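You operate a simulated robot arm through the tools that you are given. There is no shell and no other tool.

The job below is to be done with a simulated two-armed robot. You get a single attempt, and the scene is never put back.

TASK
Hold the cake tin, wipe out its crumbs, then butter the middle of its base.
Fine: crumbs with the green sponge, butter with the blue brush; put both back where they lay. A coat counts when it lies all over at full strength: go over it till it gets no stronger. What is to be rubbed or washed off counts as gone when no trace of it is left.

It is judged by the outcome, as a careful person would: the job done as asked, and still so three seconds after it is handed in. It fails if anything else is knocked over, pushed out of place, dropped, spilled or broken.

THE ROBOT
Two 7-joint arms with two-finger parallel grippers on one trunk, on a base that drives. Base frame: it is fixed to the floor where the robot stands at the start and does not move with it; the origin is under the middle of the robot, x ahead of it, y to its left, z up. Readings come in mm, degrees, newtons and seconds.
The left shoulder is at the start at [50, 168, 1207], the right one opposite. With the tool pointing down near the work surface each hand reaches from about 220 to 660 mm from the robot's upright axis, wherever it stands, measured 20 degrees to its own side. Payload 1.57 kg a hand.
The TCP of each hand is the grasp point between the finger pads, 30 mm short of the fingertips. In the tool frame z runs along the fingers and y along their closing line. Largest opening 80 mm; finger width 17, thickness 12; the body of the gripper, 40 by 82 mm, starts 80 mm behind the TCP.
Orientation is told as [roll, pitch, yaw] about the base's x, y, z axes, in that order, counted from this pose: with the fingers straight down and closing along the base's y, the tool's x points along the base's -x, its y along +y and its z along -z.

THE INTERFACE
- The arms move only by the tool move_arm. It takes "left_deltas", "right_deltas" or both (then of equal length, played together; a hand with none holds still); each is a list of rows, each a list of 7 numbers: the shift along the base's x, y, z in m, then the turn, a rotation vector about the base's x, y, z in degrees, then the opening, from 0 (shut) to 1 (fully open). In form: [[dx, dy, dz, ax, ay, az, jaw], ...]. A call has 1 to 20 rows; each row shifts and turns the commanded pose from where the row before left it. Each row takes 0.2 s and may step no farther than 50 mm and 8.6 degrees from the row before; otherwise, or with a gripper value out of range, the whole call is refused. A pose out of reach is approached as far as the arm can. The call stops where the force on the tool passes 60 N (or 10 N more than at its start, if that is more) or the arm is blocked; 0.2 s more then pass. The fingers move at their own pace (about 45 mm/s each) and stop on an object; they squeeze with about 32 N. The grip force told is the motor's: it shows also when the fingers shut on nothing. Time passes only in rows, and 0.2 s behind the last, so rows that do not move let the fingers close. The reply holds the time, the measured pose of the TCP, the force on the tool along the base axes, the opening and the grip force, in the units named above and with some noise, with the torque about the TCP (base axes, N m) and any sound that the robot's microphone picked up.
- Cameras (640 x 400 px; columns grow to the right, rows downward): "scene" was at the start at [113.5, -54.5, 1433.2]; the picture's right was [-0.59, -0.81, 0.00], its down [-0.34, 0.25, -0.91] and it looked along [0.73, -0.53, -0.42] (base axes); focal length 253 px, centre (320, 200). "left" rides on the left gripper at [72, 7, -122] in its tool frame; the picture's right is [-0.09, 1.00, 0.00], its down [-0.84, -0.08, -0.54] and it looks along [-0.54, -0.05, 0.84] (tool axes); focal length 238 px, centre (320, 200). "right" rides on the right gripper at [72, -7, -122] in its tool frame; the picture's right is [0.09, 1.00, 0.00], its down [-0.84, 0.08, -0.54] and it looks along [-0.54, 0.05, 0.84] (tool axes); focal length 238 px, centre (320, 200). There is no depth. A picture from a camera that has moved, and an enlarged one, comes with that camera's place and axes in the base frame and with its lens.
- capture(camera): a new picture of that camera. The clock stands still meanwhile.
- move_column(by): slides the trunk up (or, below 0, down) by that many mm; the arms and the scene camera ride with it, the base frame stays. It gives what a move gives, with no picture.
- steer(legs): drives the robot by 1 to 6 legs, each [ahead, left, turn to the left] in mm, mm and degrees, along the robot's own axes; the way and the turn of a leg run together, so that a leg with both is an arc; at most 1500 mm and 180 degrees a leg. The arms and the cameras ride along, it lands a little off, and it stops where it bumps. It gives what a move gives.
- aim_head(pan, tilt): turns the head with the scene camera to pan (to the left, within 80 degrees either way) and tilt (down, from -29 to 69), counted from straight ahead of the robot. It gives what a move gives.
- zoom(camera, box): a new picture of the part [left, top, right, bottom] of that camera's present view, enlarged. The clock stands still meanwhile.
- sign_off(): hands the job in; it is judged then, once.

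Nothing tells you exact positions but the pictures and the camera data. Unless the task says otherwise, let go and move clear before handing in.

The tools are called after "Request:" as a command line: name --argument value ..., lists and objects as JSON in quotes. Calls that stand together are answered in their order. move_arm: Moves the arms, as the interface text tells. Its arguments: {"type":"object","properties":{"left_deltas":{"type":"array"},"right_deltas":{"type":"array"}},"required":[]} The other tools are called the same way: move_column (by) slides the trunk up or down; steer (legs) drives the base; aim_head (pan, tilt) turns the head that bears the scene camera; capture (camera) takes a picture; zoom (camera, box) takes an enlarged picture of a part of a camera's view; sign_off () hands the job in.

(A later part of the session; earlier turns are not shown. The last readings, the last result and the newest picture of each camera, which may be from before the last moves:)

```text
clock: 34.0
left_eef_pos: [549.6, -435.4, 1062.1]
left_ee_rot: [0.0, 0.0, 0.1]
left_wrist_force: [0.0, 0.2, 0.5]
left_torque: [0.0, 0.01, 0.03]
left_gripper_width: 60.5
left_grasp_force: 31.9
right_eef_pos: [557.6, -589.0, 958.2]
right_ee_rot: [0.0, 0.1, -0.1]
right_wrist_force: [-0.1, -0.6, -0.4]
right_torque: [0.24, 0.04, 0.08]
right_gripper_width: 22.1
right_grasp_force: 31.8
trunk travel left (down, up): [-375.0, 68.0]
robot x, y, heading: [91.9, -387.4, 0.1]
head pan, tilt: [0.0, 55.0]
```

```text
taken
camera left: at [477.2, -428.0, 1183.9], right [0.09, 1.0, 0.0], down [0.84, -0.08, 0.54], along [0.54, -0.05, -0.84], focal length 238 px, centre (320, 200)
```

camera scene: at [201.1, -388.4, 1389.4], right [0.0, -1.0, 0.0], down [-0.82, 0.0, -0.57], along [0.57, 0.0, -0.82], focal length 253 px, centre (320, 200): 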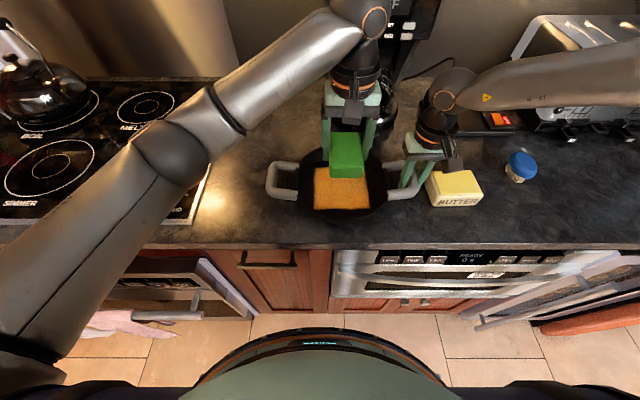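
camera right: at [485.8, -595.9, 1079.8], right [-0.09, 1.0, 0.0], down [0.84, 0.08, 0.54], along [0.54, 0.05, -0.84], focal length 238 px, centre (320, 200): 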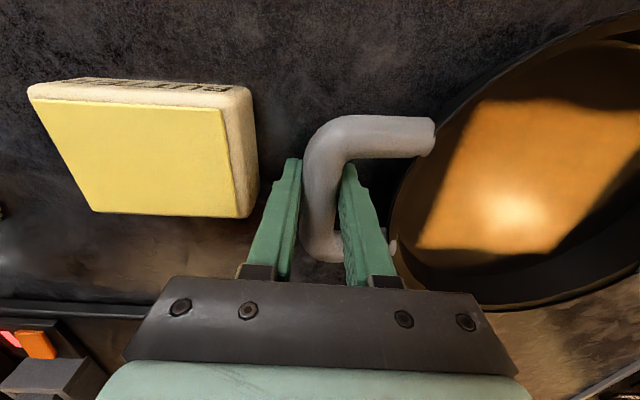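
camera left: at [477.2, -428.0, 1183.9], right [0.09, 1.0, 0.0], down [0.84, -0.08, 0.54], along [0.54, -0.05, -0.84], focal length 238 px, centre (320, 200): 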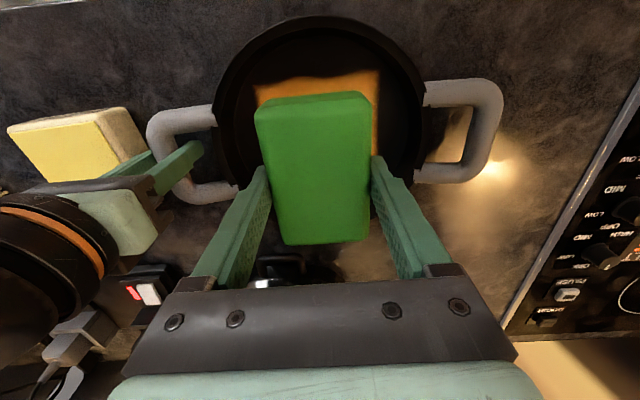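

The view is clear and the arms don't clash. The tin centre is about (558, -437) and the crumb patch is about 122 mm square. I'll centre the sponge and lower it in stages.

Request:
move_arm --left_deltas '[[0.004, -0.001, -0.01, 0, 0, 0, 0.3], [0.004, -0.001, -0.01, 0, 0, 0, 0.3], [0, 0, -0.01, 0, 0, 0, 0.3], [0, 0, -0.01, 0, 0, 0, 0.3], [0, 0, -0.01, 0, 0, 0, 0.3], [0, 0, -0.01, 0, 0, 0, 0.3], [0, 0, -0.01, 0, 0, 0, 0.3], [0, 0, -0.007, 0, 0, 0, 0.3]]'

Request:
capture --camera "left"

Request:
capture --camera "scene"

```text
clock: 35.8
left_eef_pos: [555.6, -437.8, 985.7]
left_ee_rot: [0.0, 0.0, 0.1]
left_wrist_force: [0.0, 0.0, -0.3]
left_torque: [0.07, -0.03, 0.01]
left_gripper_width: 60.7
left_grasp_force: 32.1
right_eef_pos: [558.4, -590.1, 959.0]
right_ee_rot: [0.1, 0.0, 0.0]
right_wrist_force: [0.0, -1.0, -0.9]
right_torque: [-0.02, -0.01, 0.01]
right_gripper_width: 22.2
right_grasp_force: 32.8
trunk travel left (down, up): [-375.0, 68.0]
robot x, y, heading: [90.3, -390.9, -0.0]
head pan, tilt: [0.0, 55.0]
```

```text
taken
camera left: at [484.4, -430.8, 1106.5], right [0.09, 1.0, 0.0], down [0.84, -0.08, 0.54], along [0.54, -0.05, -0.84], focal length 238 px, centre (320, 200)
```

left: 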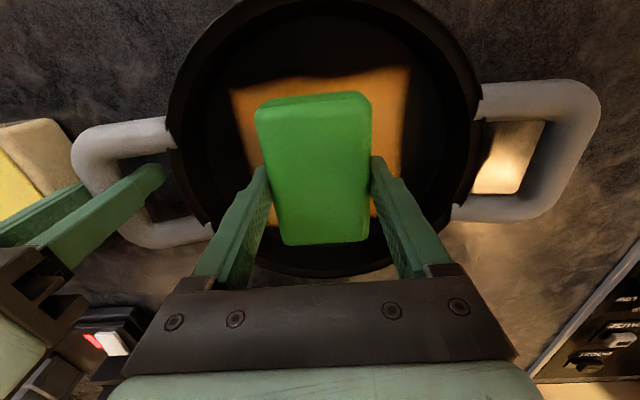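

```text
taken
camera scene: at [201.1, -388.3, 1389.3], right [0.0, -1.0, 0.0], down [-0.82, 0.0, -0.57], along [0.57, 0.0, -0.82], focal length 253 px, centre (320, 200)
```

scene: 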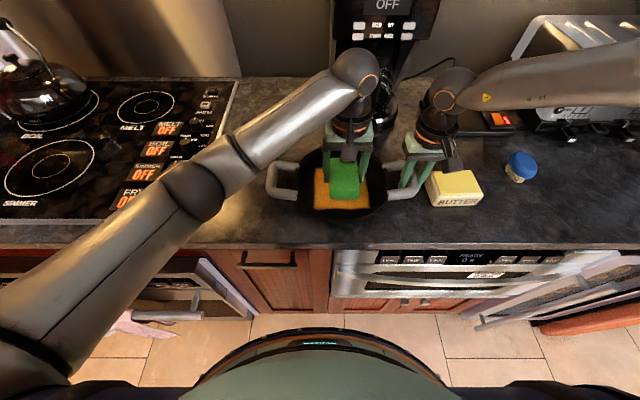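

Request:
move_arm --left_deltas '[[0.001, 0, -0.003, 0, 0, 0, 0.3], [0.001, 0, -0.003, 0, 0, 0, 0.3], [0, 0, -0.003, 0, 0, 0, 0.3], [0, 0, -0.003, 0, 0, 0, 0.3], [0, 0, -0.002, 0, 0, 0, 0.3]]'

Request:
move_arm --left_deltas '[[0, 0, -0.002, 0, 0, 0, 0.3], [0, 0, -0.002, 0, 0, 0, 0.3]]'

Request:
move_arm --left_deltas '[[0, 0, -0.002, 0, 0, 0, 0.3], [0, 0, -0.002, 0, 0, 0, 0.3]]'

```text
clock: 37.0
left_eef_pos: [557.8, -437.1, 970.7]
left_ee_rot: [0.0, -0.1, 0.0]
left_wrist_force: [-0.3, -0.4, -0.2]
left_torque: [-0.03, -0.01, 0.03]
left_gripper_width: 60.6
left_grasp_force: 32.1
right_eef_pos: [557.5, -587.9, 958.1]
right_ee_rot: [0.0, 0.1, 0.2]
right_wrist_force: [-0.7, -1.7, 0.6]
right_torque: [-0.02, 0.01, 0.05]
right_gripper_width: 22.2
right_grasp_force: 32.0
trunk travel left (down, up): [-375.0, 68.0]
robot x, y, heading: [90.4, -389.5, 0.2]
head pan, tilt: [0.0, 55.0]
```

```text
clock: 37.6
left_eef_pos: [557.9, -436.5, 967.2]
left_ee_rot: [0.0, 0.2, 0.1]
left_wrist_force: [0.1, -0.6, 0.2]
left_torque: [-0.02, 0.0, -0.03]
left_gripper_width: 60.3
left_grasp_force: 31.9
right_eef_pos: [558.4, -589.8, 958.3]
right_ee_rot: [0.1, 0.0, 0.0]
right_wrist_force: [-0.4, -1.3, 0.5]
right_torque: [-0.03, -0.05, 0.07]
right_gripper_width: 22.4
right_grasp_force: 32.6
trunk travel left (down, up): [-375.0, 68.0]
robot x, y, heading: [89.0, -391.9, 0.4]
head pan, tilt: [0.0, 55.0]
```

```text
clock: 38.2
left_eef_pos: [558.2, -437.7, 962.2]
left_ee_rot: [0.0, 0.0, 0.1]
left_wrist_force: [0.1, -1.2, -0.4]
left_torque: [0.02, 0.02, 0.03]
left_gripper_width: 60.5
left_grasp_force: 32.2
right_eef_pos: [557.9, -590.0, 957.5]
right_ee_rot: [0.1, 0.0, 0.0]
right_wrist_force: [0.2, -2.2, -0.3]
right_torque: [-0.01, -0.04, 0.09]
right_gripper_width: 22.3
right_grasp_force: 31.7
trunk travel left (down, up): [-375.0, 68.0]
robot x, y, heading: [89.4, -389.9, 0.1]
head pan, tilt: [0.0, 55.0]
```

Request:
move_arm --left_deltas '[[0, 0, -0.001, 0, 0, 0, 0.3], [0, 0, -0.001, 0, 0, 0, 0.3]]'

Request:
move_arm --left_deltas '[[0, 0, -0.001, 0, 0, 0, 0.3], [0, 0, -0.001, 0, 0, 0, 0.3]]'

Request:
zoom --camera "scene" --box '[250, 120, 450, 240]'

```text
clock: 38.8
left_eef_pos: [557.8, -436.3, 961.4]
left_ee_rot: [0.0, 0.0, 0.1]
left_wrist_force: [0.2, 0.9, -0.3]
left_torque: [0.04, 0.01, 0.0]
left_gripper_width: 60.7
left_grasp_force: 32.0
right_eef_pos: [558.0, -589.6, 956.8]
right_ee_rot: [0.1, 0.0, 0.1]
right_wrist_force: [0.8, -1.0, 0.4]
right_torque: [-0.03, 0.0, 0.05]
right_gripper_width: 22.4
right_grasp_force: 32.3
trunk travel left (down, up): [-375.0, 68.0]
robot x, y, heading: [91.6, -388.3, 0.3]
head pan, tilt: [0.0, 55.0]
```

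```text
clock: 39.4
left_eef_pos: [558.7, -437.1, 958.5]
left_ee_rot: [0.0, -0.1, 0.1]
left_wrist_force: [-0.2, -0.8, -0.9]
left_torque: [0.02, -0.01, -0.01]
left_gripper_width: 60.6
left_grasp_force: 32.0
right_eef_pos: [558.7, -589.4, 957.4]
right_ee_rot: [0.1, 0.0, 0.1]
right_wrist_force: [-0.7, -0.7, -0.6]
right_torque: [0.02, -0.02, 0.04]
right_gripper_width: 22.3
right_grasp_force: 32.1
trunk travel left (down, up): [-375.0, 68.0]
robot x, y, heading: [89.7, -386.6, 0.3]
head pan, tilt: [0.0, 55.0]
```

```text
3.20 times, centred on (350, 180) of scene
camera zoom: at [201.1, -388.2, 1389.3], right [0.0, -1.0, 0.0], down [-0.82, 0.0, -0.57], along [0.57, 0.0, -0.82], focal length 811 px, centre (224, 264)
```

zoom: 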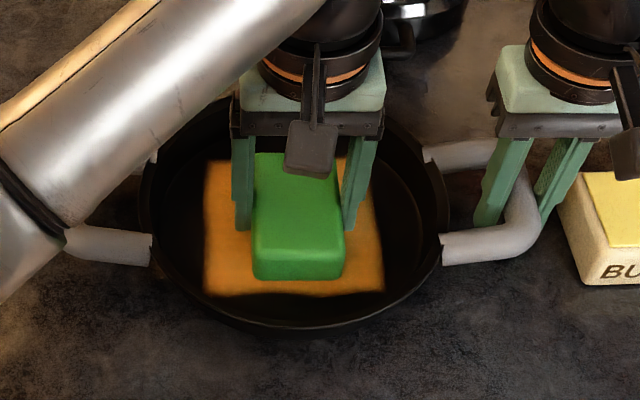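

Request:
move_arm --left_deltas '[[0, 0, -0.001, 0, 0, 0, 0.3], [0, 0, -0.001, 0, 0, 0, 0.3]]'

Request:
move_arm --left_deltas '[[0, 0, -0.001, 0, 0, 0, 0.3], [0, 0, 0, 0, 0, 0, 0.3]]'

```text
clock: 40.0
left_eef_pos: [558.7, -437.9, 956.6]
left_ee_rot: [0.1, 0.0, 0.1]
left_wrist_force: [0.7, 0.2, 3.1]
left_torque: [-0.01, 0.05, 0.02]
left_gripper_width: 60.4
left_grasp_force: 31.9
right_eef_pos: [557.8, -589.1, 957.1]
right_ee_rot: [0.0, 0.0, 0.1]
right_wrist_force: [-0.3, -0.3, 0.2]
right_torque: [0.0, -0.04, 0.06]
right_gripper_width: 22.7
right_grasp_force: 31.6
trunk travel left (down, up): [-375.0, 68.0]
robot x, y, heading: [90.5, -386.6, -0.0]
head pan, tilt: [0.0, 55.0]
```

```text
clock: 40.6
left_eef_pos: [557.7, -437.9, 957.9]
left_ee_rot: [-0.1, -0.1, 0.0]
left_wrist_force: [1.1, 0.0, 12.3]
left_torque: [0.07, 0.11, -0.01]
left_gripper_width: 60.2
left_grasp_force: 31.7
right_eef_pos: [558.7, -588.8, 957.6]
right_ee_rot: [0.0, 0.1, 0.0]
right_wrist_force: [0.4, -0.4, 0.0]
right_torque: [0.03, 0.03, -0.06]
right_gripper_width: 22.5
right_grasp_force: 32.2
trunk travel left (down, up): [-375.0, 68.0]
robot x, y, heading: [91.5, -387.9, 0.2]
head pan, tilt: [0.0, 55.0]
```

The sponge is touching with about 12 N. I'll make the first central strokes and watch the forces.

Request:
move_arm --left_deltas '[[-0.009, 0, 0, 0, 0, 0, 0.3], [-0.009, 0, 0, 0, 0, 0, 0.3], [0.009, 0, 0, 0, 0, 0, 0.3], [0.009, 0, 0, 0, 0, 0, 0.3], [0.009, 0, 0, 0, 0, 0, 0.3], [0.009, 0, 0, 0, 0, 0, 0.3]]'

Request:
zoom --camera "scene" --box '[250, 120, 450, 240]'

```text
clock: 42.0
left_eef_pos: [573.8, -437.4, 957.1]
left_ee_rot: [-0.1, 0.0, -0.2]
left_wrist_force: [-15.0, -2.0, 21.4]
left_torque: [-0.11, 0.45, -0.23]
left_gripper_width: 60.5
left_grasp_force: 32.0
right_eef_pos: [557.1, -589.9, 958.6]
right_ee_rot: [0.1, -0.3, 0.1]
right_wrist_force: [10.8, 0.3, -7.1]
right_torque: [-0.04, -0.42, -0.88]
right_gripper_width: 23.1
right_grasp_force: 31.8
trunk travel left (down, up): [-375.0, 68.0]
robot x, y, heading: [90.0, -388.2, 0.2]
head pan, tilt: [0.0, 55.0]
```

```text
3.20 times, centred on (350, 180) of scene
camera zoom: at [199.4, -388.5, 1389.5], right [0.0, -1.0, 0.0], down [-0.82, 0.0, -0.57], along [0.57, 0.0, -0.82], focal length 811 px, centre (224, 264)
```

zoom: 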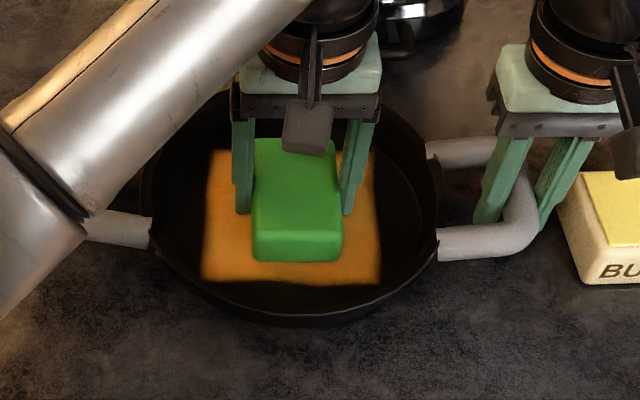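

The crumbs aren't visibly fainter yet, and the press rose to 21 N, dragging the tin slightly. I'll lighten the press by 1 mm and continue with the strokes.

Request:
move_arm --left_deltas '[[-0.006, 0, 0.001, 0, 0, 0, 0.3], [-0.006, 0, 0, 0, 0, 0, 0.3], [-0.006, 0, 0, 0, 0, 0, 0.3], [-0.006, 0, 0, 0, 0, 0, 0.3], [-0.006, 0, 0, 0, 0, 0, 0.3], [-0.006, 0, 0, 0, 0, 0, 0.3]]'

Request:
zoom --camera "scene" --box '[250, 120, 450, 240]'

Request:
zoom --camera "left" --box '[160, 0, 480, 200]'

```text
clock: 43.4
left_eef_pos: [541.2, -437.3, 955.9]
left_ee_rot: [0.0, -0.1, 0.1]
left_wrist_force: [5.3, 0.1, 7.6]
left_torque: [0.03, -0.34, 0.09]
left_gripper_width: 60.7
left_grasp_force: 32.2
right_eef_pos: [557.3, -589.2, 958.1]
right_ee_rot: [0.1, 0.0, 0.1]
right_wrist_force: [-4.8, 3.3, -0.7]
right_torque: [-0.08, 0.16, 0.42]
right_gripper_width: 22.2
right_grasp_force: 32.1
trunk travel left (down, up): [-375.0, 68.0]
robot x, y, heading: [89.6, -390.4, -0.1]
head pan, tilt: [0.0, 55.0]
```

```text
3.20 times, centred on (350, 180) of scene
camera zoom: at [200.6, -387.7, 1389.4], right [0.0, -1.0, 0.0], down [-0.82, 0.0, -0.57], along [0.57, 0.0, -0.82], focal length 811 px, centre (224, 264)
```

zoom: 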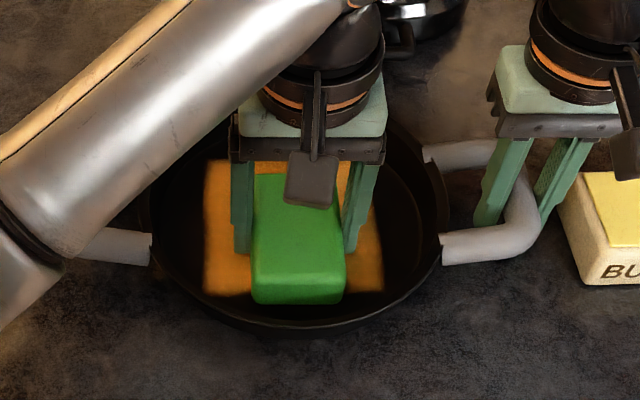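

```text
2.00 times, centred on (320, 100) of left
camera zoom: at [468.7, -429.0, 1078.1], right [0.09, 1.0, 0.0], down [0.84, -0.08, 0.54], along [0.54, -0.05, -0.84], focal length 477 px, centre (320, 400)
```

zoom: 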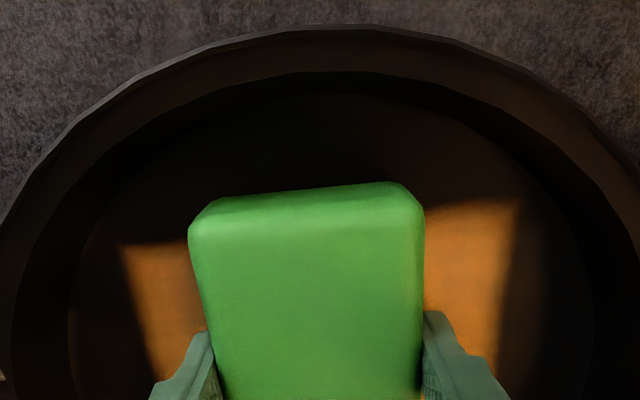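

Light pressing (about 8 N) works and the tin stays put. I'll sweep across toward the left half now.

Request:
move_arm --left_deltas '[[0.009, 0, 0, 0, 0, 0, 0.3], [0.009, 0, 0, 0, 0, 0, 0.3], [0.009, 0, 0, 0, 0, 0, 0.3], [0.009, 0, 0, 0, 0, 0, 0.3], [0, 0.009, 0, 0, 0, 0, 0.3], [0, 0.009, 0, 0, 0, 0, 0.3], [-0.009, 0, 0, 0, 0, 0, 0.3], [-0.009, 0, 0, 0, 0, 0, 0.3], [-0.009, 0, 0, 0, 0, 0, 0.3], [-0.009, 0, 0, 0, 0, 0, 0.3], [0, 0.008, 0, 0, 0, 0, 0.3], [0, 0.008, 0, 0, 0, 0, 0.3], [0.009, 0, 0, 0, 0, 0, 0.3], [0.009, 0, 0, 0, 0, 0, 0.3], [0.009, 0, 0, 0, 0, 0, 0.3], [0.009, 0, 0, 0, 0, 0, 0.3], [-0.009, 0, 0, 0, 0, 0, 0.3], [-0.009, 0, 0, 0, 0, 0, 0.3], [-0.009, 0, 0, 0, 0, 0, 0.3], [-0.009, 0, 0, 0, 0, 0, 0.3]]'

Request:
zoom --camera "scene" --box '[250, 120, 450, 240]'

Request:
zoom --camera "left" --box '[100, 0, 480, 240]'

```text
clock: 47.6
left_eef_pos: [541.6, -403.1, 957.9]
left_ee_rot: [-0.1, -0.2, 0.2]
left_wrist_force: [5.9, -1.2, 0.2]
left_torque: [-0.04, -0.2, -0.11]
left_gripper_width: 60.7
left_grasp_force: 31.8
right_eef_pos: [557.2, -588.2, 957.3]
right_ee_rot: [0.2, 0.1, 0.4]
right_wrist_force: [-4.1, 0.4, 4.2]
right_torque: [-0.01, -0.12, 0.91]
right_gripper_width: 22.2
right_grasp_force: 31.7
trunk travel left (down, up): [-375.0, 68.0]
robot x, y, heading: [92.5, -388.9, 0.2]
head pan, tilt: [0.0, 55.0]
```

```text
3.20 times, centred on (350, 180) of scene
camera zoom: at [201.0, -388.0, 1389.4], right [0.0, -1.0, 0.0], down [-0.82, 0.0, -0.57], along [0.57, 0.0, -0.82], focal length 811 px, centre (224, 264)
```

zoom: 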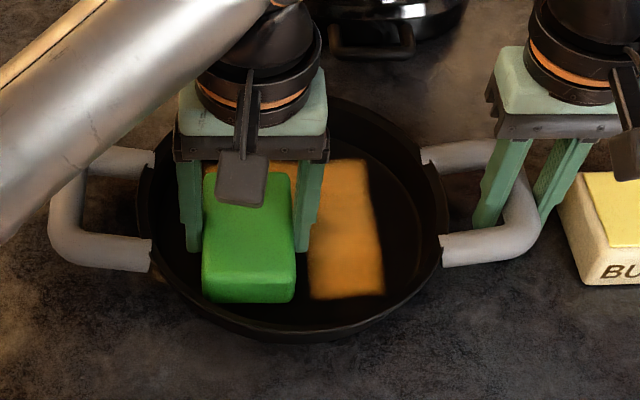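

```text
1.67 times, centred on (290, 120) of left
camera zoom: at [468.4, -396.0, 1079.4], right [0.09, 1.0, 0.0], down [0.84, -0.07, 0.54], along [0.54, -0.05, -0.84], focal length 397 px, centre (370, 333)
```

zoom: 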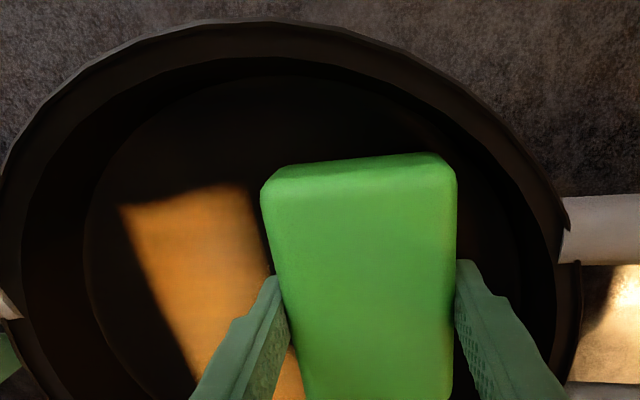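

Wiping works: the left half is coming clean and the right half remains. I'll do the back edge and then the right half.

Request:
move_arm --left_deltas '[[0.009, 0, -0.0007, 0, 0, 0, 0.3], [0.009, 0, 0, 0, 0, 0, 0.3], [0.009, 0, 0, 0, 0, 0, 0.3], [0.009, 0, 0, 0, 0, 0, 0.3], [0.004, 0, 0, 0, 0, 0, 0.3], [0, -0.009, 0, 0, 0, 0, 0.3], [0, -0.009, 0, 0, 0, 0, 0.3], [0, -0.009, 0, 0, 0, 0, 0.3], [0, -0.009, 0, 0, 0, 0, 0.3], [0, -0.009, 0, 0, 0, 0, 0.3], [0, -0.009, 0, 0, 0, 0, 0.3], [0, -0.009, 0, 0, 0, 0, 0.3], [0, -0.007, 0, 0, 0, 0, 0.3], [-0.009, 0, 0, 0, 0, 0, 0.3], [-0.009, 0, 0, 0, 0, 0, 0.3], [-0.009, 0, 0, 0, 0, 0, 0.3], [-0.009, 0, 0, 0, 0, 0, 0.3], [-0.006, 0, 0, 0, 0, 0, 0.3]]'

Request:
zoom --camera "scene" --box '[250, 120, 450, 240]'

Request:
zoom --camera "left" --box '[160, 0, 540, 240]'

```text
clock: 51.4
left_eef_pos: [540.0, -472.6, 956.4]
left_ee_rot: [0.0, -0.3, 0.4]
left_wrist_force: [22.6, -1.1, 6.9]
left_torque: [-0.04, -0.44, 0.92]
left_gripper_width: 60.4
left_grasp_force: 32.1
right_eef_pos: [555.2, -588.6, 958.4]
right_ee_rot: [0.1, 0.2, 0.3]
right_wrist_force: [-18.8, 1.0, 7.7]
right_torque: [-0.04, 0.05, 1.07]
right_gripper_width: 22.9
right_grasp_force: 31.3
trunk travel left (down, up): [-375.0, 68.0]
robot x, y, heading: [91.4, -385.5, 0.1]
head pan, tilt: [0.0, 55.0]
```

```text
3.20 times, centred on (350, 180) of scene
camera zoom: at [200.7, -387.9, 1389.5], right [0.0, -1.0, 0.0], down [-0.82, 0.0, -0.57], along [0.57, 0.0, -0.82], focal length 811 px, centre (224, 264)
```

zoom: 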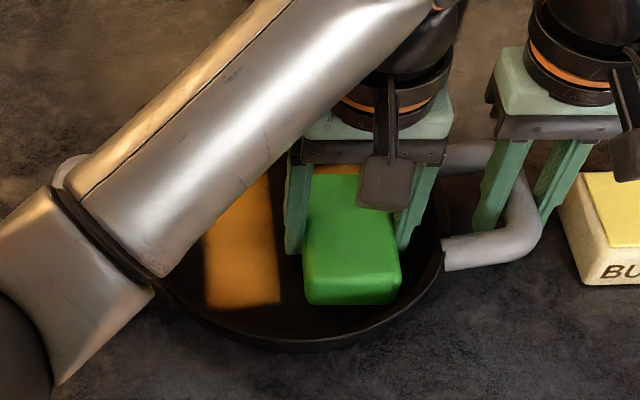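

```text
1.67 times, centred on (350, 120) of left
camera zoom: at [467.2, -465.3, 1077.4], right [0.08, 1.0, 0.0], down [0.83, -0.07, 0.55], along [0.55, -0.05, -0.84], focal length 397 px, centre (270, 333)
```

zoom: 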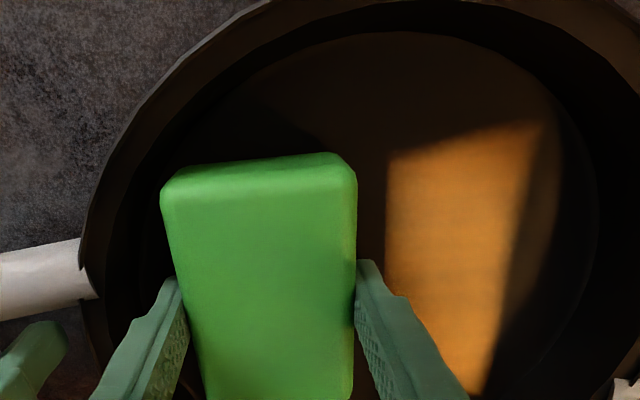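

The left strip is still there because the sponge barely pressed on that side. The middle is clean. I'll finish the right lane, then return to the left lane with more press.

Request:
move_arm --left_deltas '[[0.009, 0, 0, 0, 0, 0, 0.3], [0.009, 0, 0, 0, 0, 0, 0.3], [0.009, 0, 0, 0, 0, 0, 0.3], [0.009, 0, 0, 0, 0, 0, 0.3], [0.005, 0, 0, 0, 0, 0, 0.3], [-0.008, 0, 0, 0, 0, 0, 0.3], [-0.008, 0, 0, 0, 0, 0, 0.3], [-0.008, 0, 0, 0, 0, 0, 0.3], [-0.008, 0, 0, 0, 0, 0, 0.3], [-0.007, 0, 0, 0, 0, 0, 0.3], [0.008, 0, 0, 0, 0, 0, 0.3], [0.008, 0, 0, 0, 0, 0, 0.3]]'

Request:
move_arm --left_deltas '[[0, 0.009, 0, 0, 0, 0, 0.3], [0, 0.009, 0, 0, 0, 0, 0.3], [0, 0.009, 0, 0, 0, 0, 0.3], [0, 0.009, 0, 0, 0, 0, 0.3], [0, 0.009, 0, 0, 0, 0, 0.3], [0, 0.009, 0, 0, 0, 0, 0.3], [0, 0.009, 0, 0, 0, 0, 0.3], [0, 0, 0, 0, 0, 0, 0.3]]'

Request:
zoom --camera "scene" --box '[250, 120, 450, 240]'

```text
clock: 54.0
left_eef_pos: [555.0, -473.5, 955.3]
left_ee_rot: [0.0, 0.1, 0.0]
left_wrist_force: [-3.2, 1.4, 5.3]
left_torque: [0.04, 0.15, -0.01]
left_gripper_width: 60.4
left_grasp_force: 32.0
right_eef_pos: [558.7, -589.1, 957.9]
right_ee_rot: [0.1, -0.2, -0.1]
right_wrist_force: [3.8, -3.0, -0.4]
right_torque: [0.13, -0.43, -0.38]
right_gripper_width: 22.5
right_grasp_force: 32.0
trunk travel left (down, up): [-375.0, 68.0]
robot x, y, heading: [92.4, -386.5, 0.0]
head pan, tilt: [0.0, 55.0]
```

```text
clock: 55.8
left_eef_pos: [556.5, -408.4, 955.8]
left_ee_rot: [0.0, 0.0, 0.0]
left_wrist_force: [1.0, -2.9, 5.5]
left_torque: [-0.05, 0.05, -0.01]
left_gripper_width: 60.4
left_grasp_force: 32.6
right_eef_pos: [558.1, -589.2, 957.2]
right_ee_rot: [0.0, -0.1, 0.0]
right_wrist_force: [0.6, 4.4, 1.6]
right_torque: [0.01, 0.01, 0.02]
right_gripper_width: 22.5
right_grasp_force: 32.0
trunk travel left (down, up): [-375.0, 68.0]
robot x, y, heading: [90.3, -387.1, 0.1]
head pan, tilt: [0.0, 55.0]
```

```text
3.20 times, centred on (350, 180) of scene
camera zoom: at [200.8, -387.8, 1389.4], right [0.0, -1.0, 0.0], down [-0.82, 0.0, -0.57], along [0.57, 0.0, -0.82], focal length 811 px, centre (224, 264)
```

zoom: 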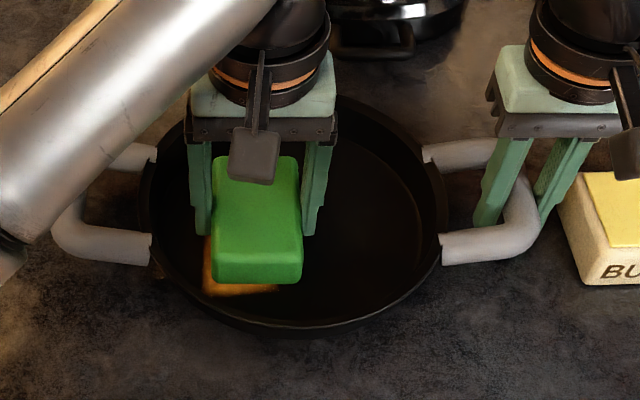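

The right half is clean. Now the left lane again with steady contact.

Request:
move_arm --left_deltas '[[0, 0.005, -0.0003, 0, 0, 0, 0.3], [-0.008, 0, 0, 0, 0, 0, 0.3], [-0.008, 0, 0, 0, 0, 0, 0.3], [0.008, 0, 0, 0, 0, 0, 0.3], [0.008, 0, 0, 0, 0, 0, 0.3], [0.008, 0, 0, 0, 0, 0, 0.3], [0.008, 0, 0, 0, 0, 0, 0.3], [0.006, 0, 0, 0, 0, 0, 0.3], [-0.006, 0.003, 0, 0, 0, 0, 0.3], [-0.008, 0, 0, 0, 0, 0, 0.3], [-0.008, 0, 0, 0, 0, 0, 0.3], [-0.008, 0, 0, 0, 0, 0, 0.3], [-0.008, 0, 0, 0, 0, 0, 0.3], [0.008, 0, 0, 0, 0, 0, 0.3], [0.008, 0, 0, 0, 0, 0, 0.3]]'

Request:
zoom --camera "scene" --box '[250, 120, 450, 240]'

Request:
move_arm --left_deltas '[[0, -0.009, 0, 0, 0, 0, 0.3], [0, -0.009, 0, 0, 0, 0, 0.3], [0, -0.009, 0, 0, 0, 0, 0.3], [0, -0.009, 0, 0, 0, 0, 0.3], [0, -0.009, 0, 0, 0, 0, 0.3], [0, -0.009, 0, 0, 0, 0, 0.3], [0, -0.009, 0, 0, 0, 0, 0.3], [0, -0.006, 0, 0, 0, 0, 0.3]]'

Request:
zoom --camera "scene" --box '[250, 120, 450, 240]'

Request:
zoom --camera "left" --box '[160, 0, 540, 240]'

```text
clock: 59.0
left_eef_pos: [555.3, -402.1, 956.7]
left_ee_rot: [0.0, 0.0, 0.0]
left_wrist_force: [-7.1, -0.7, 10.2]
left_torque: [0.03, 0.14, -0.09]
left_gripper_width: 60.6
left_grasp_force: 32.4
right_eef_pos: [557.6, -588.4, 958.0]
right_ee_rot: [0.0, -0.1, 0.0]
right_wrist_force: [2.9, 1.5, 0.1]
right_torque: [-0.02, 0.09, -0.3]
right_gripper_width: 22.5
right_grasp_force: 31.9
trunk travel left (down, up): [-375.0, 68.0]
robot x, y, heading: [87.3, -388.8, -0.0]
head pan, tilt: [0.0, 55.0]
```

```text
3.20 times, centred on (350, 180) of scene
camera zoom: at [200.0, -388.0, 1389.5], right [0.0, -1.0, 0.0], down [-0.82, 0.0, -0.57], along [0.57, 0.0, -0.82], focal length 811 px, centre (224, 264)
```

zoom: 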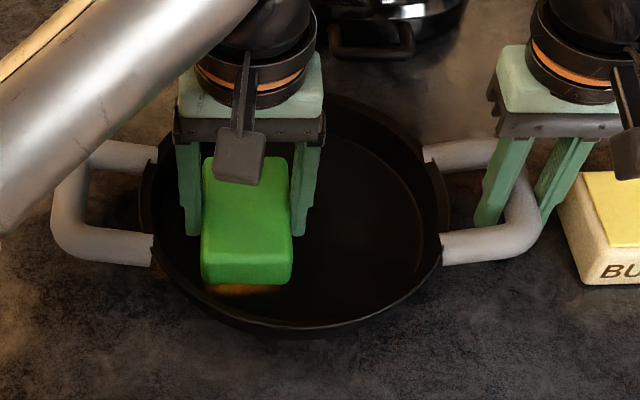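

```text
clock: 60.8
left_eef_pos: [556.4, -471.2, 955.5]
left_ee_rot: [-0.1, 0.1, -0.1]
left_wrist_force: [-0.2, -0.4, 0.1]
left_torque: [-0.02, 0.0, 0.02]
left_gripper_width: 60.2
left_grasp_force: 32.0
right_eef_pos: [557.5, -586.8, 959.1]
right_ee_rot: [0.2, 0.0, 0.2]
right_wrist_force: [-0.9, -2.1, 3.9]
right_torque: [0.01, -0.03, 0.02]
right_gripper_width: 22.0
right_grasp_force: 32.6
trunk travel left (down, up): [-375.0, 68.0]
robot x, y, heading: [92.2, -385.0, 0.1]
head pan, tilt: [0.0, 55.0]
```

```text
3.20 times, centred on (350, 180) of scene
camera zoom: at [200.7, -388.3, 1389.3], right [0.0, -1.0, 0.0], down [-0.82, 0.0, -0.57], along [0.57, 0.0, -0.82], focal length 811 px, centre (224, 264)
```

zoom: 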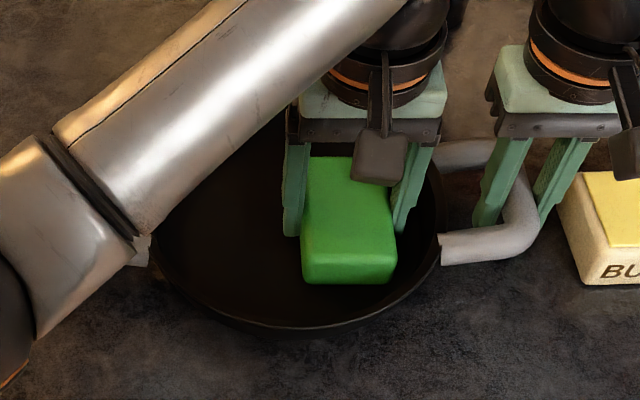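

```text
1.67 times, centred on (350, 120) of left
camera zoom: at [484.2, -464.5, 1077.4], right [0.09, 1.0, 0.0], down [0.84, -0.08, 0.54], along [0.54, -0.05, -0.84], focal length 397 px, centre (270, 333)
```

zoom: 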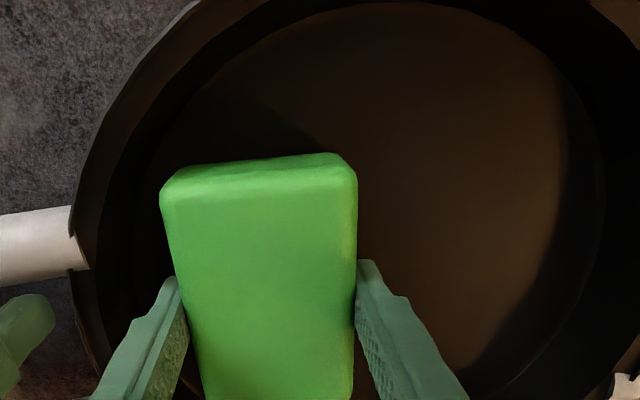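

It looks mostly clean now. I'll lift the sponge up and away to inspect the whole base.

Request:
move_arm --left_deltas '[[0, 0, 0.01, 0, 0, 0, 0.3], [0, 0, 0.02, 0, 0, 0, 0.3], [0, 0, 0.03, 0, 0, 0, 0.3], [0, 0, 0.03, 0, 0, 0, 0.3], [0, 0.03, 0.01, 0, 0, 0, 0.3], [0, 0.03, 0, 0, 0, 0, 0.3], [0, 0.03, 0, 0, 0, 0, 0.3], [0, 0.03, 0, 0, 0, 0, 0.3], [0, 0.03, 0, 0, 0, 0, 0.3], [0, 0.03, 0, 0, 0, 0, 0.3], [0, 0.03, 0, 0, 0, 0, 0.3], [0, 0.03, 0, 0, 0, 0, 0.3]]'

Request:
zoom --camera "scene" --box '[260, 130, 430, 230]'

Request:
zoom --camera "left" --box '[0, 50, 300, 250]'

Request:
capture --camera "right"

```text
clock: 63.4
left_eef_pos: [557.3, -231.6, 1053.2]
left_ee_rot: [-0.1, 0.1, 0.1]
left_wrist_force: [0.7, 0.2, 0.9]
left_torque: [0.0, -0.02, 0.0]
left_gripper_width: 60.8
left_grasp_force: 32.1
right_eef_pos: [557.1, -589.5, 958.4]
right_ee_rot: [0.1, 0.0, 0.2]
right_wrist_force: [-1.6, 1.4, 3.8]
right_torque: [-0.04, -0.04, 0.04]
right_gripper_width: 22.3
right_grasp_force: 31.8
trunk travel left (down, up): [-375.0, 68.0]
robot x, y, heading: [88.0, -391.9, 0.1]
head pan, tilt: [0.0, 55.0]
```

```text
3.76 times, centred on (345, 180) of scene
camera zoom: at [200.7, -387.8, 1389.4], right [0.0, -1.0, 0.0], down [-0.82, 0.0, -0.57], along [0.57, 0.0, -0.82], focal length 954 px, centre (226, 275)
```

zoom: 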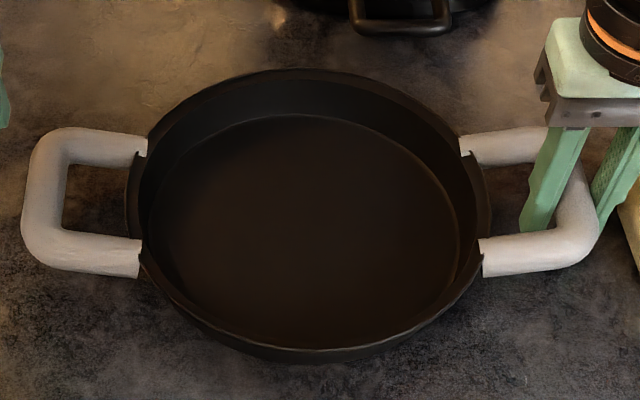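

```text
2.00 times, centred on (150, 150) of left
camera zoom: at [484.7, -223.9, 1175.6], right [0.09, 1.0, 0.0], down [0.84, -0.08, 0.54], along [0.54, -0.05, -0.84], focal length 477 px, centre (660, 300)
```

zoom: 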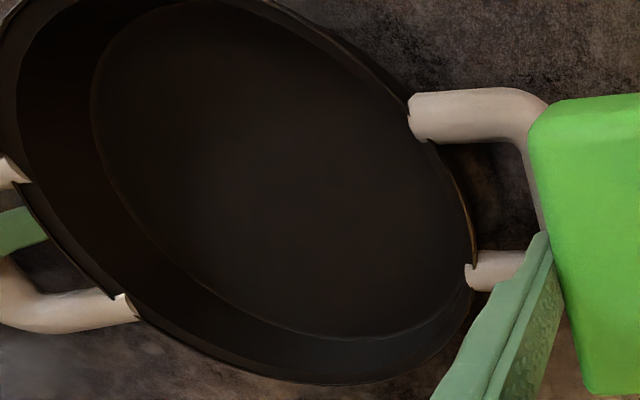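

```text
taken
camera right: at [485.5, -595.6, 1080.0], right [-0.09, 1.0, 0.0], down [0.84, 0.08, 0.54], along [0.54, 0.05, -0.84], focal length 238 px, centre (320, 200)
```

right: 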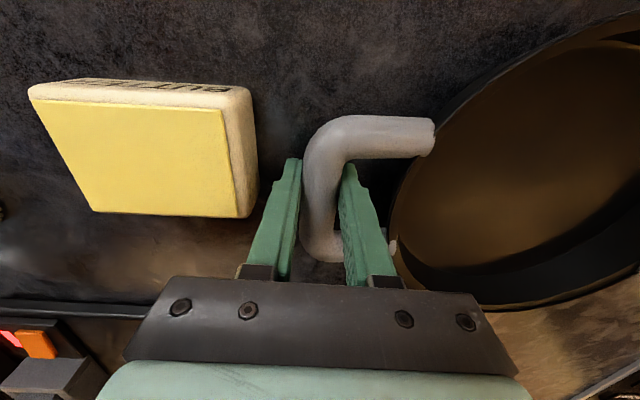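

Request:
zoom --camera "scene" --box '[296, 160, 386, 216]'

Request:
zoom --camera "left" --box '[40, 50, 240, 220]'

Request:
zoom --camera "right" --box '[380, 20, 640, 300]'

```text
7.11 times, centred on (341, 188) of scene
camera zoom: at [200.7, -387.8, 1389.4], right [0.0, -1.0, 0.0], down [-0.82, 0.0, -0.57], along [0.57, 0.0, -0.82], focal length 1802 px, centre (171, 285)
```

zoom: 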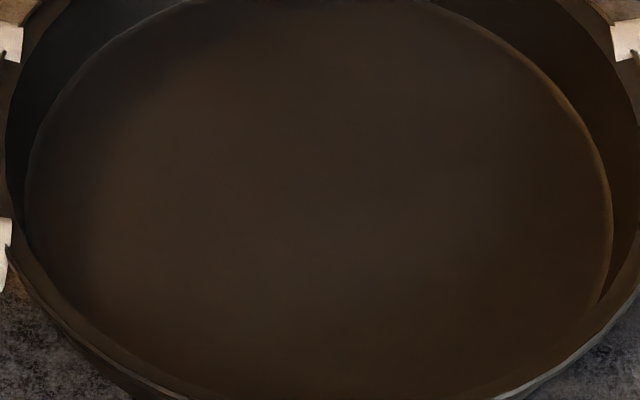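

```text
2.35 times, centred on (140, 135) of left
camera zoom: at [484.7, -223.9, 1175.6], right [0.09, 1.0, 0.0], down [0.84, -0.08, 0.54], along [0.54, -0.05, -0.84], focal length 561 px, centre (744, 353)
```

zoom: 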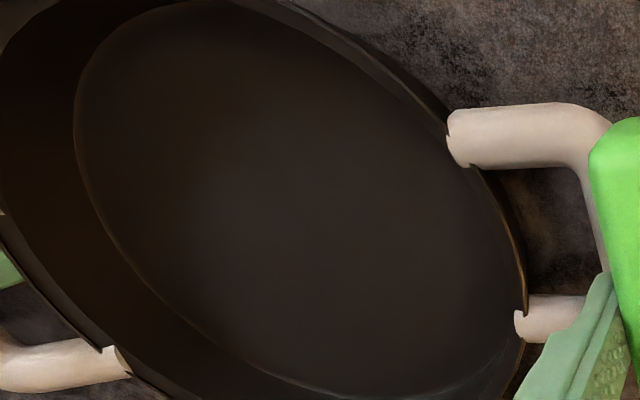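

```text
1.43 times, centred on (510, 160) of right
camera zoom: at [485.5, -595.6, 1080.0], right [-0.09, 1.0, 0.0], down [0.84, 0.08, 0.54], along [0.54, 0.05, -0.84], focal length 340 px, centre (49, 257)
```

zoom: 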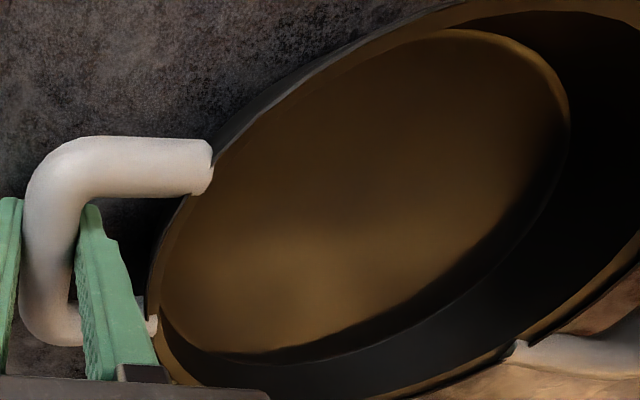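

I see no trace now, but the base is dark, so I'll do one more full pass as insurance.

Request:
move_arm --left_deltas '[[0, -0.0257, 0, 0, 0, 0, 0.3], [0, -0.0257, 0, 0, 0, 0, 0.3], [0, -0.0257, 0, 0, 0, 0, 0.3], [0, -0.0257, 0, 0, 0, 0, 0.3], [0, -0.0257, 0, 0, 0, 0, 0.3], [0, -0.0257, 0, 0, 0, 0, 0.3], [0, -0.0257, 0, 0, 0, 0, 0.3], [0, -0.0257, 0, 0, 0, 0, 0.3], [0, 0, -0.015, 0, 0, 0, 0.3], [0, 0, -0.015, 0, 0, 0, 0.3], [0, 0, -0.015, 0, 0, 0, 0.3], [0, 0, -0.015, 0, 0, 0, 0.3], [0, 0, -0.015, 0, 0, 0, 0.3], [0, 0, -0.015, 0, 0, 0, 0.3], [0, 0, -0.003, 0, 0, 0, 0.3], [0, 0, -0.002, 0, 0, 0, 0.3], [0, 0, -0.001, 0, 0, 0, 0.3]]'

Request:
move_arm --left_deltas '[[0, 0, -0.001, 0, 0, 0, 0.3], [0, 0, 0, 0, 0, 0, 0.3]]'

```text
clock: 67.0
left_eef_pos: [555.6, -436.6, 959.7]
left_ee_rot: [0.0, 0.0, 0.0]
left_wrist_force: [0.1, 0.0, -0.2]
left_torque: [0.0, 0.01, -0.01]
left_gripper_width: 60.6
left_grasp_force: 32.5
right_eef_pos: [557.2, -589.0, 958.8]
right_ee_rot: [0.0, 0.0, 0.1]
right_wrist_force: [-0.9, -0.3, 3.5]
right_torque: [0.03, 0.0, 0.08]
right_gripper_width: 22.4
right_grasp_force: 31.9
trunk travel left (down, up): [-375.0, 68.0]
robot x, y, heading: [89.8, -389.2, 0.1]
head pan, tilt: [0.0, 55.0]
```

```text
clock: 67.6
left_eef_pos: [554.8, -436.9, 958.5]
left_ee_rot: [0.0, 0.0, 0.1]
left_wrist_force: [0.5, -0.3, -0.5]
left_torque: [0.03, 0.0, 0.0]
left_gripper_width: 60.5
left_grasp_force: 31.6
right_eef_pos: [558.0, -589.7, 958.6]
right_ee_rot: [0.1, 0.0, 0.1]
right_wrist_force: [-0.5, -0.4, 2.5]
right_torque: [-0.03, 0.01, 0.03]
right_gripper_width: 22.6
right_grasp_force: 32.2
trunk travel left (down, up): [-375.0, 68.0]
robot x, y, heading: [90.2, -387.8, 0.1]
head pan, tilt: [0.0, 55.0]
```

Request:
move_arm --left_deltas '[[0.001, 0, -0.001, 0, 0, 0, 0.3], [0.001, 0, -0.001, 0, 0, 0, 0.3], [0, 0, -0.0005, 0, 0, 0, 0.3]]'

Request:
move_arm --left_deltas '[[0, 0, -0.0005, 0, 0, 0, 0.3], [0, 0, -0.0004, 0, 0, 0, 0.3]]'

```text
clock: 68.4
left_eef_pos: [558.5, -436.8, 955.2]
left_ee_rot: [0.0, 0.0, 0.1]
left_wrist_force: [0.3, 1.2, 0.0]
left_torque: [0.03, -0.01, 0.02]
left_gripper_width: 60.5
left_grasp_force: 32.2
right_eef_pos: [557.4, -589.1, 958.0]
right_ee_rot: [0.0, 0.0, 0.1]
right_wrist_force: [-0.7, -0.2, 3.5]
right_torque: [0.0, 0.01, 0.07]
right_gripper_width: 22.3
right_grasp_force: 32.3
trunk travel left (down, up): [-375.0, 68.0]
robot x, y, heading: [92.2, -386.7, 0.1]
head pan, tilt: [0.0, 55.0]
```

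```text
clock: 69.0
left_eef_pos: [558.5, -437.5, 955.5]
left_ee_rot: [0.1, 0.0, 0.1]
left_wrist_force: [-1.7, 0.5, 2.1]
left_torque: [0.0, 0.02, -0.02]
left_gripper_width: 60.6
left_grasp_force: 31.5
right_eef_pos: [556.8, -589.6, 957.5]
right_ee_rot: [0.0, 0.0, 0.2]
right_wrist_force: [0.7, 0.6, 0.8]
right_torque: [-0.05, 0.04, 0.04]
right_gripper_width: 22.5
right_grasp_force: 32.3
trunk travel left (down, up): [-375.0, 68.0]
robot x, y, heading: [85.3, -389.3, -0.1]
head pan, tilt: [0.0, 55.0]
```

Request:
move_arm --left_deltas '[[0, -0.009, -0.0008, 0, 0, 0, 0.3], [0, -0.009, 0, 0, 0, 0, 0.3], [0, -0.009, 0, 0, 0, 0, 0.3], [0, -0.008, 0, 0, 0, 0, 0.3], [-0.009, 0, 0, 0, 0, 0, 0.3], [-0.009, 0, 0, 0, 0, 0, 0.3], [0.009, 0, 0, 0, 0, 0, 0.3], [0.009, 0, 0, 0, 0, 0, 0.3], [0.009, 0, 0, 0, 0, 0, 0.3], [0.009, 0, 0, 0, 0, 0, 0.3], [0.004, 0, 0, 0, 0, 0, 0.3], [0, 0.009, 0, 0, 0, 0, 0.3], [0, 0.009, 0, 0, 0, 0, 0.3], [0, 0.009, 0, 0, 0, 0, 0.3], [0, 0.009, 0, 0, 0, 0, 0.3], [0, 0.009, 0, 0, 0, 0, 0.3], [0, 0.009, 0, 0, 0, 0, 0.3], [0, 0.009, 0, 0, 0, 0, 0.3], [0, 0.008, 0, 0, 0, 0, 0.3]]'

Request:
move_arm --left_deltas '[[-0.009, 0, 0, 0, 0, 0, 0.3], [-0.009, 0, 0, 0, 0, 0, 0.3], [-0.009, 0, 0, 0, 0, 0, 0.3], [-0.009, 0, 0, 0, 0, 0, 0.3], [-0.004, 0, 0, 0, 0, 0, 0.3], [0.009, 0, 0, 0, 0, 0, 0.3], [0.009, 0, 0, 0, 0, 0, 0.3], [0.009, 0, 0, 0, 0, 0, 0.3], [-0.009, 0, 0, 0, 0, 0, 0.3], [-0.009, 0, 0, 0, 0, 0, 0.3], [-0.009, 0, 0, 0, 0, 0, 0.3], [0, -0.009, 0, 0, 0, 0, 0.3], [0, -0.009, 0, 0, 0, 0, 0.3], [0, -0.009, 0, 0, 0, 0, 0.3], [0, -0.009, 0, 0, 0, 0, 0.3], [0, -0.009, 0, 0, 0, 0, 0.3], [0, -0.009, 0, 0, 0, 0, 0.3], [0, -0.009, 0, 0, 0, 0, 0.3]]'

Request:
move_arm --left_deltas '[[0, 0.009, 0, 0, 0, 0, 0.3], [0, 0.009, 0, 0, 0, 0, 0.3], [0, 0.009, 0, 0, 0, 0, 0.3], [0.009, 0, 0, 0, 0, 0, 0.3], [0.009, 0, 0, 0, 0, 0, 0.3], [0.009, 0, 0, 0, 0, 0, 0.3], [0.009, 0, 0, 0, 0, 0, 0.3], [-0.009, 0, 0, 0, 0, 0, 0.3], [-0.009, 0, 0, 0, 0, 0, 0.3], [0, 0, 0.01, 0, 0, 0, 0.3], [0, 0, 0.02, 0, 0, 0, 0.3], [0, 0, 0.03, 0, 0, 0, 0.3], [0, 0, 0.04, 0, 0, 0, 0.3]]'

```text
clock: 73.0
left_eef_pos: [579.7, -401.0, 953.8]
left_ee_rot: [0.1, 0.0, 0.1]
left_wrist_force: [-0.5, -7.9, 11.9]
left_torque: [-0.28, -0.15, -0.01]
left_gripper_width: 60.3
left_grasp_force: 31.7
right_eef_pos: [557.2, -590.4, 958.2]
right_ee_rot: [0.0, -0.1, 0.1]
right_wrist_force: [2.7, 12.5, -1.2]
right_torque: [0.04, -0.1, -0.18]
right_gripper_width: 22.4
right_grasp_force: 31.5
trunk travel left (down, up): [-375.0, 68.0]
robot x, y, heading: [92.8, -387.6, 0.2]
head pan, tilt: [0.0, 55.0]
```

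```text
clock: 76.8
left_eef_pos: [540.5, -463.9, 954.2]
left_ee_rot: [0.3, 0.0, 0.1]
left_wrist_force: [-0.5, 12.8, 8.9]
left_torque: [0.22, 0.04, -0.22]
left_gripper_width: 60.7
left_grasp_force: 32.1
right_eef_pos: [558.5, -589.3, 958.3]
right_ee_rot: [-0.1, 0.1, 0.1]
right_wrist_force: [-4.1, -15.2, 3.1]
right_torque: [0.1, -0.08, 0.52]
right_gripper_width: 22.5
right_grasp_force: 31.7
trunk travel left (down, up): [-375.0, 68.0]
robot x, y, heading: [87.9, -388.0, 0.3]
head pan, tilt: [0.0, 55.0]
```

```text
clock: 79.6
left_eef_pos: [558.6, -438.3, 1054.6]
left_ee_rot: [0.1, 0.0, 0.1]
left_wrist_force: [-0.2, 0.1, -1.2]
left_torque: [0.02, 0.01, -0.01]
left_gripper_width: 60.6
left_grasp_force: 32.1
right_eef_pos: [557.9, -589.5, 959.0]
right_ee_rot: [0.1, 0.0, 0.1]
right_wrist_force: [-0.3, -3.7, 7.2]
right_torque: [0.04, 0.03, 0.02]
right_gripper_width: 22.6
right_grasp_force: 31.7
trunk travel left (down, up): [-375.0, 68.0]
robot x, y, heading: [92.8, -387.4, 0.0]
head pan, tilt: [0.0, 55.0]
```

Second pass done. I'll carry the sponge back above its home and look at the tin.

Request:
move_arm --left_deltas '[[-0.0016, 0.0238, 0.001, 0, 0, 0.2, 0.3], [-0.0016, 0.0238, 0.001, 0, 0, 0.2, 0.3], [-0.0016, 0.0238, 0.001, 0, 0, 0.2, 0.3], [-0.0016, 0.0238, 0.001, 0, 0, 0.2, 0.3], [-0.0016, 0.0238, 0.001, 0, 0, 0.2, 0.3], [-0.0016, 0.0238, 0.001, 0, 0, 0.2, 0.3], [-0.0016, 0.0238, 0.001, 0, 0, 0.2, 0.3], [-0.0016, 0.0238, 0.001, 0, 0, 0.2, 0.3], [-0.0016, 0.0238, 0.001, 0, 0, 0.2, 0.3], [-0.0016, 0.0238, 0.001, 0, 0, 0.2, 0.3]]'

Request:
zoom --camera "scene" --box '[290, 140, 400, 230]'

Request:
capture --camera "scene"

Request:
zoom --camera "right" --box '[380, 20, 640, 300]'

```text
clock: 81.8
left_eef_pos: [543.0, -199.8, 1064.7]
left_ee_rot: [0.0, -0.1, 2.1]
left_wrist_force: [-0.3, -0.3, -0.7]
left_torque: [-0.02, 0.0, 0.03]
left_gripper_width: 60.4
left_grasp_force: 32.6
right_eef_pos: [557.8, -589.2, 958.1]
right_ee_rot: [0.1, -0.1, 0.2]
right_wrist_force: [-1.3, -3.0, 6.2]
right_torque: [0.0, -0.09, 0.06]
right_gripper_width: 22.4
right_grasp_force: 32.2
trunk travel left (down, up): [-375.0, 68.0]
robot x, y, heading: [93.0, -386.7, 0.0]
head pan, tilt: [0.0, 55.0]
```

```text
4.44 times, centred on (345, 185) of scene
camera zoom: at [200.5, -387.9, 1389.4], right [0.0, -1.0, 0.0], down [-0.82, 0.0, -0.57], along [0.57, 0.0, -0.82], focal length 1126 px, centre (209, 267)
```

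zoom: 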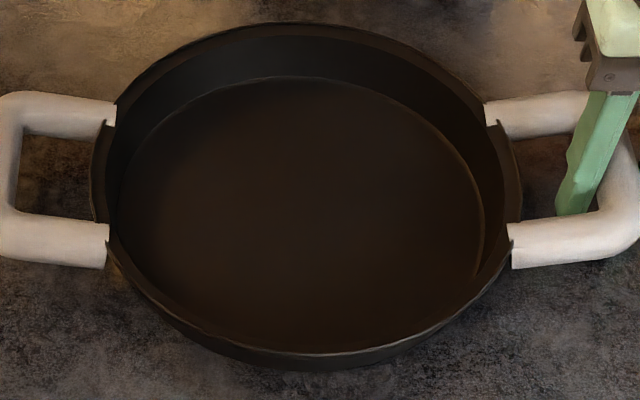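

```text
taken
camera scene: at [200.5, -387.9, 1389.4], right [0.0, -1.0, 0.0], down [-0.82, 0.0, -0.57], along [0.57, 0.0, -0.82], focal length 253 px, centre (320, 200)
```

scene: 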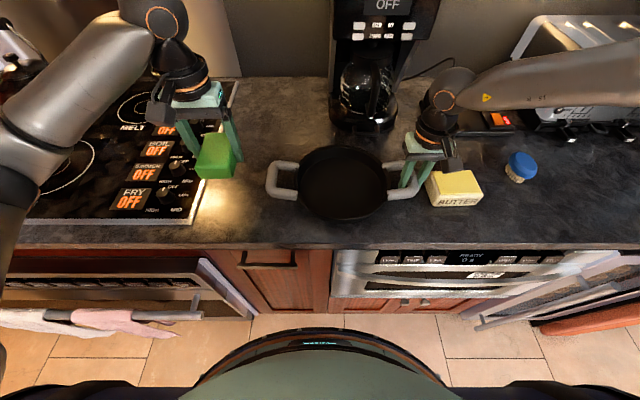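

```text
1.43 times, centred on (510, 160) of right
camera zoom: at [485.3, -595.7, 1080.1], right [-0.09, 1.0, 0.0], down [0.84, 0.08, 0.54], along [0.54, 0.05, -0.84], focal length 340 px, centre (49, 257)
```

zoom: 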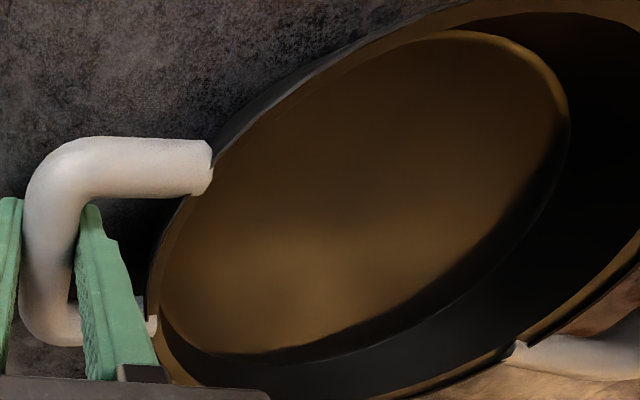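

No trace remains; both views match the earlier look. I'll set the sponge back down at its home.

Request:
move_arm --left_deltas '[[0, 0, -0.015, 0, 0, 0, 0.3], [0, 0, -0.015, 0, 0, 0, 0.3], [0, 0, -0.015, 0, 0, 0, 0.3], [0, 0, -0.015, 0, 0, 0, 0.3], [0, 0, -0.015, 0, 0, 0, 0.3], [0, 0, -0.015, 0, 0, 0, 0.3], [0, 0, -0.01, 0, 0, 0, 0.3], [0, 0, -0.006, 0, 0, 0, 0.3], [0, 0, -0.002, 0, 0, 0, 0.3]]'

Request:
move_arm --left_deltas '[[0, 0, -0.001, 0, 0, 0, 0.3], [0, 0, -0.001, 0, 0, 0, 0.3]]'

```text
clock: 83.8
left_eef_pos: [542.4, -198.6, 956.3]
left_ee_rot: [0.0, 0.0, 2.0]
left_wrist_force: [-1.5, 0.1, -0.4]
left_torque: [-0.01, 0.01, 0.01]
left_gripper_width: 60.5
left_grasp_force: 32.6
right_eef_pos: [557.2, -588.8, 957.1]
right_ee_rot: [0.0, 0.0, 0.2]
right_wrist_force: [-0.7, -0.4, 4.7]
right_torque: [-0.04, 0.04, 0.06]
right_gripper_width: 22.0
right_grasp_force: 31.8
trunk travel left (down, up): [-375.0, 68.0]
robot x, y, heading: [90.3, -383.4, 0.1]
head pan, tilt: [0.0, 55.0]
```

```text
clock: 84.4
left_eef_pos: [541.2, -199.1, 954.2]
left_ee_rot: [0.0, 0.0, 2.1]
left_wrist_force: [0.9, -0.9, -0.3]
left_torque: [0.01, 0.01, -0.02]
left_gripper_width: 60.4
left_grasp_force: 32.0
right_eef_pos: [557.0, -588.9, 958.8]
right_ee_rot: [0.0, 0.0, 0.0]
right_wrist_force: [-1.2, -0.1, 3.9]
right_torque: [-0.02, 0.01, 0.04]
right_gripper_width: 22.4
right_grasp_force: 31.7
trunk travel left (down, up): [-375.0, 68.0]
robot x, y, heading: [91.4, -388.3, -0.0]
head pan, tilt: [0.0, 55.0]
```

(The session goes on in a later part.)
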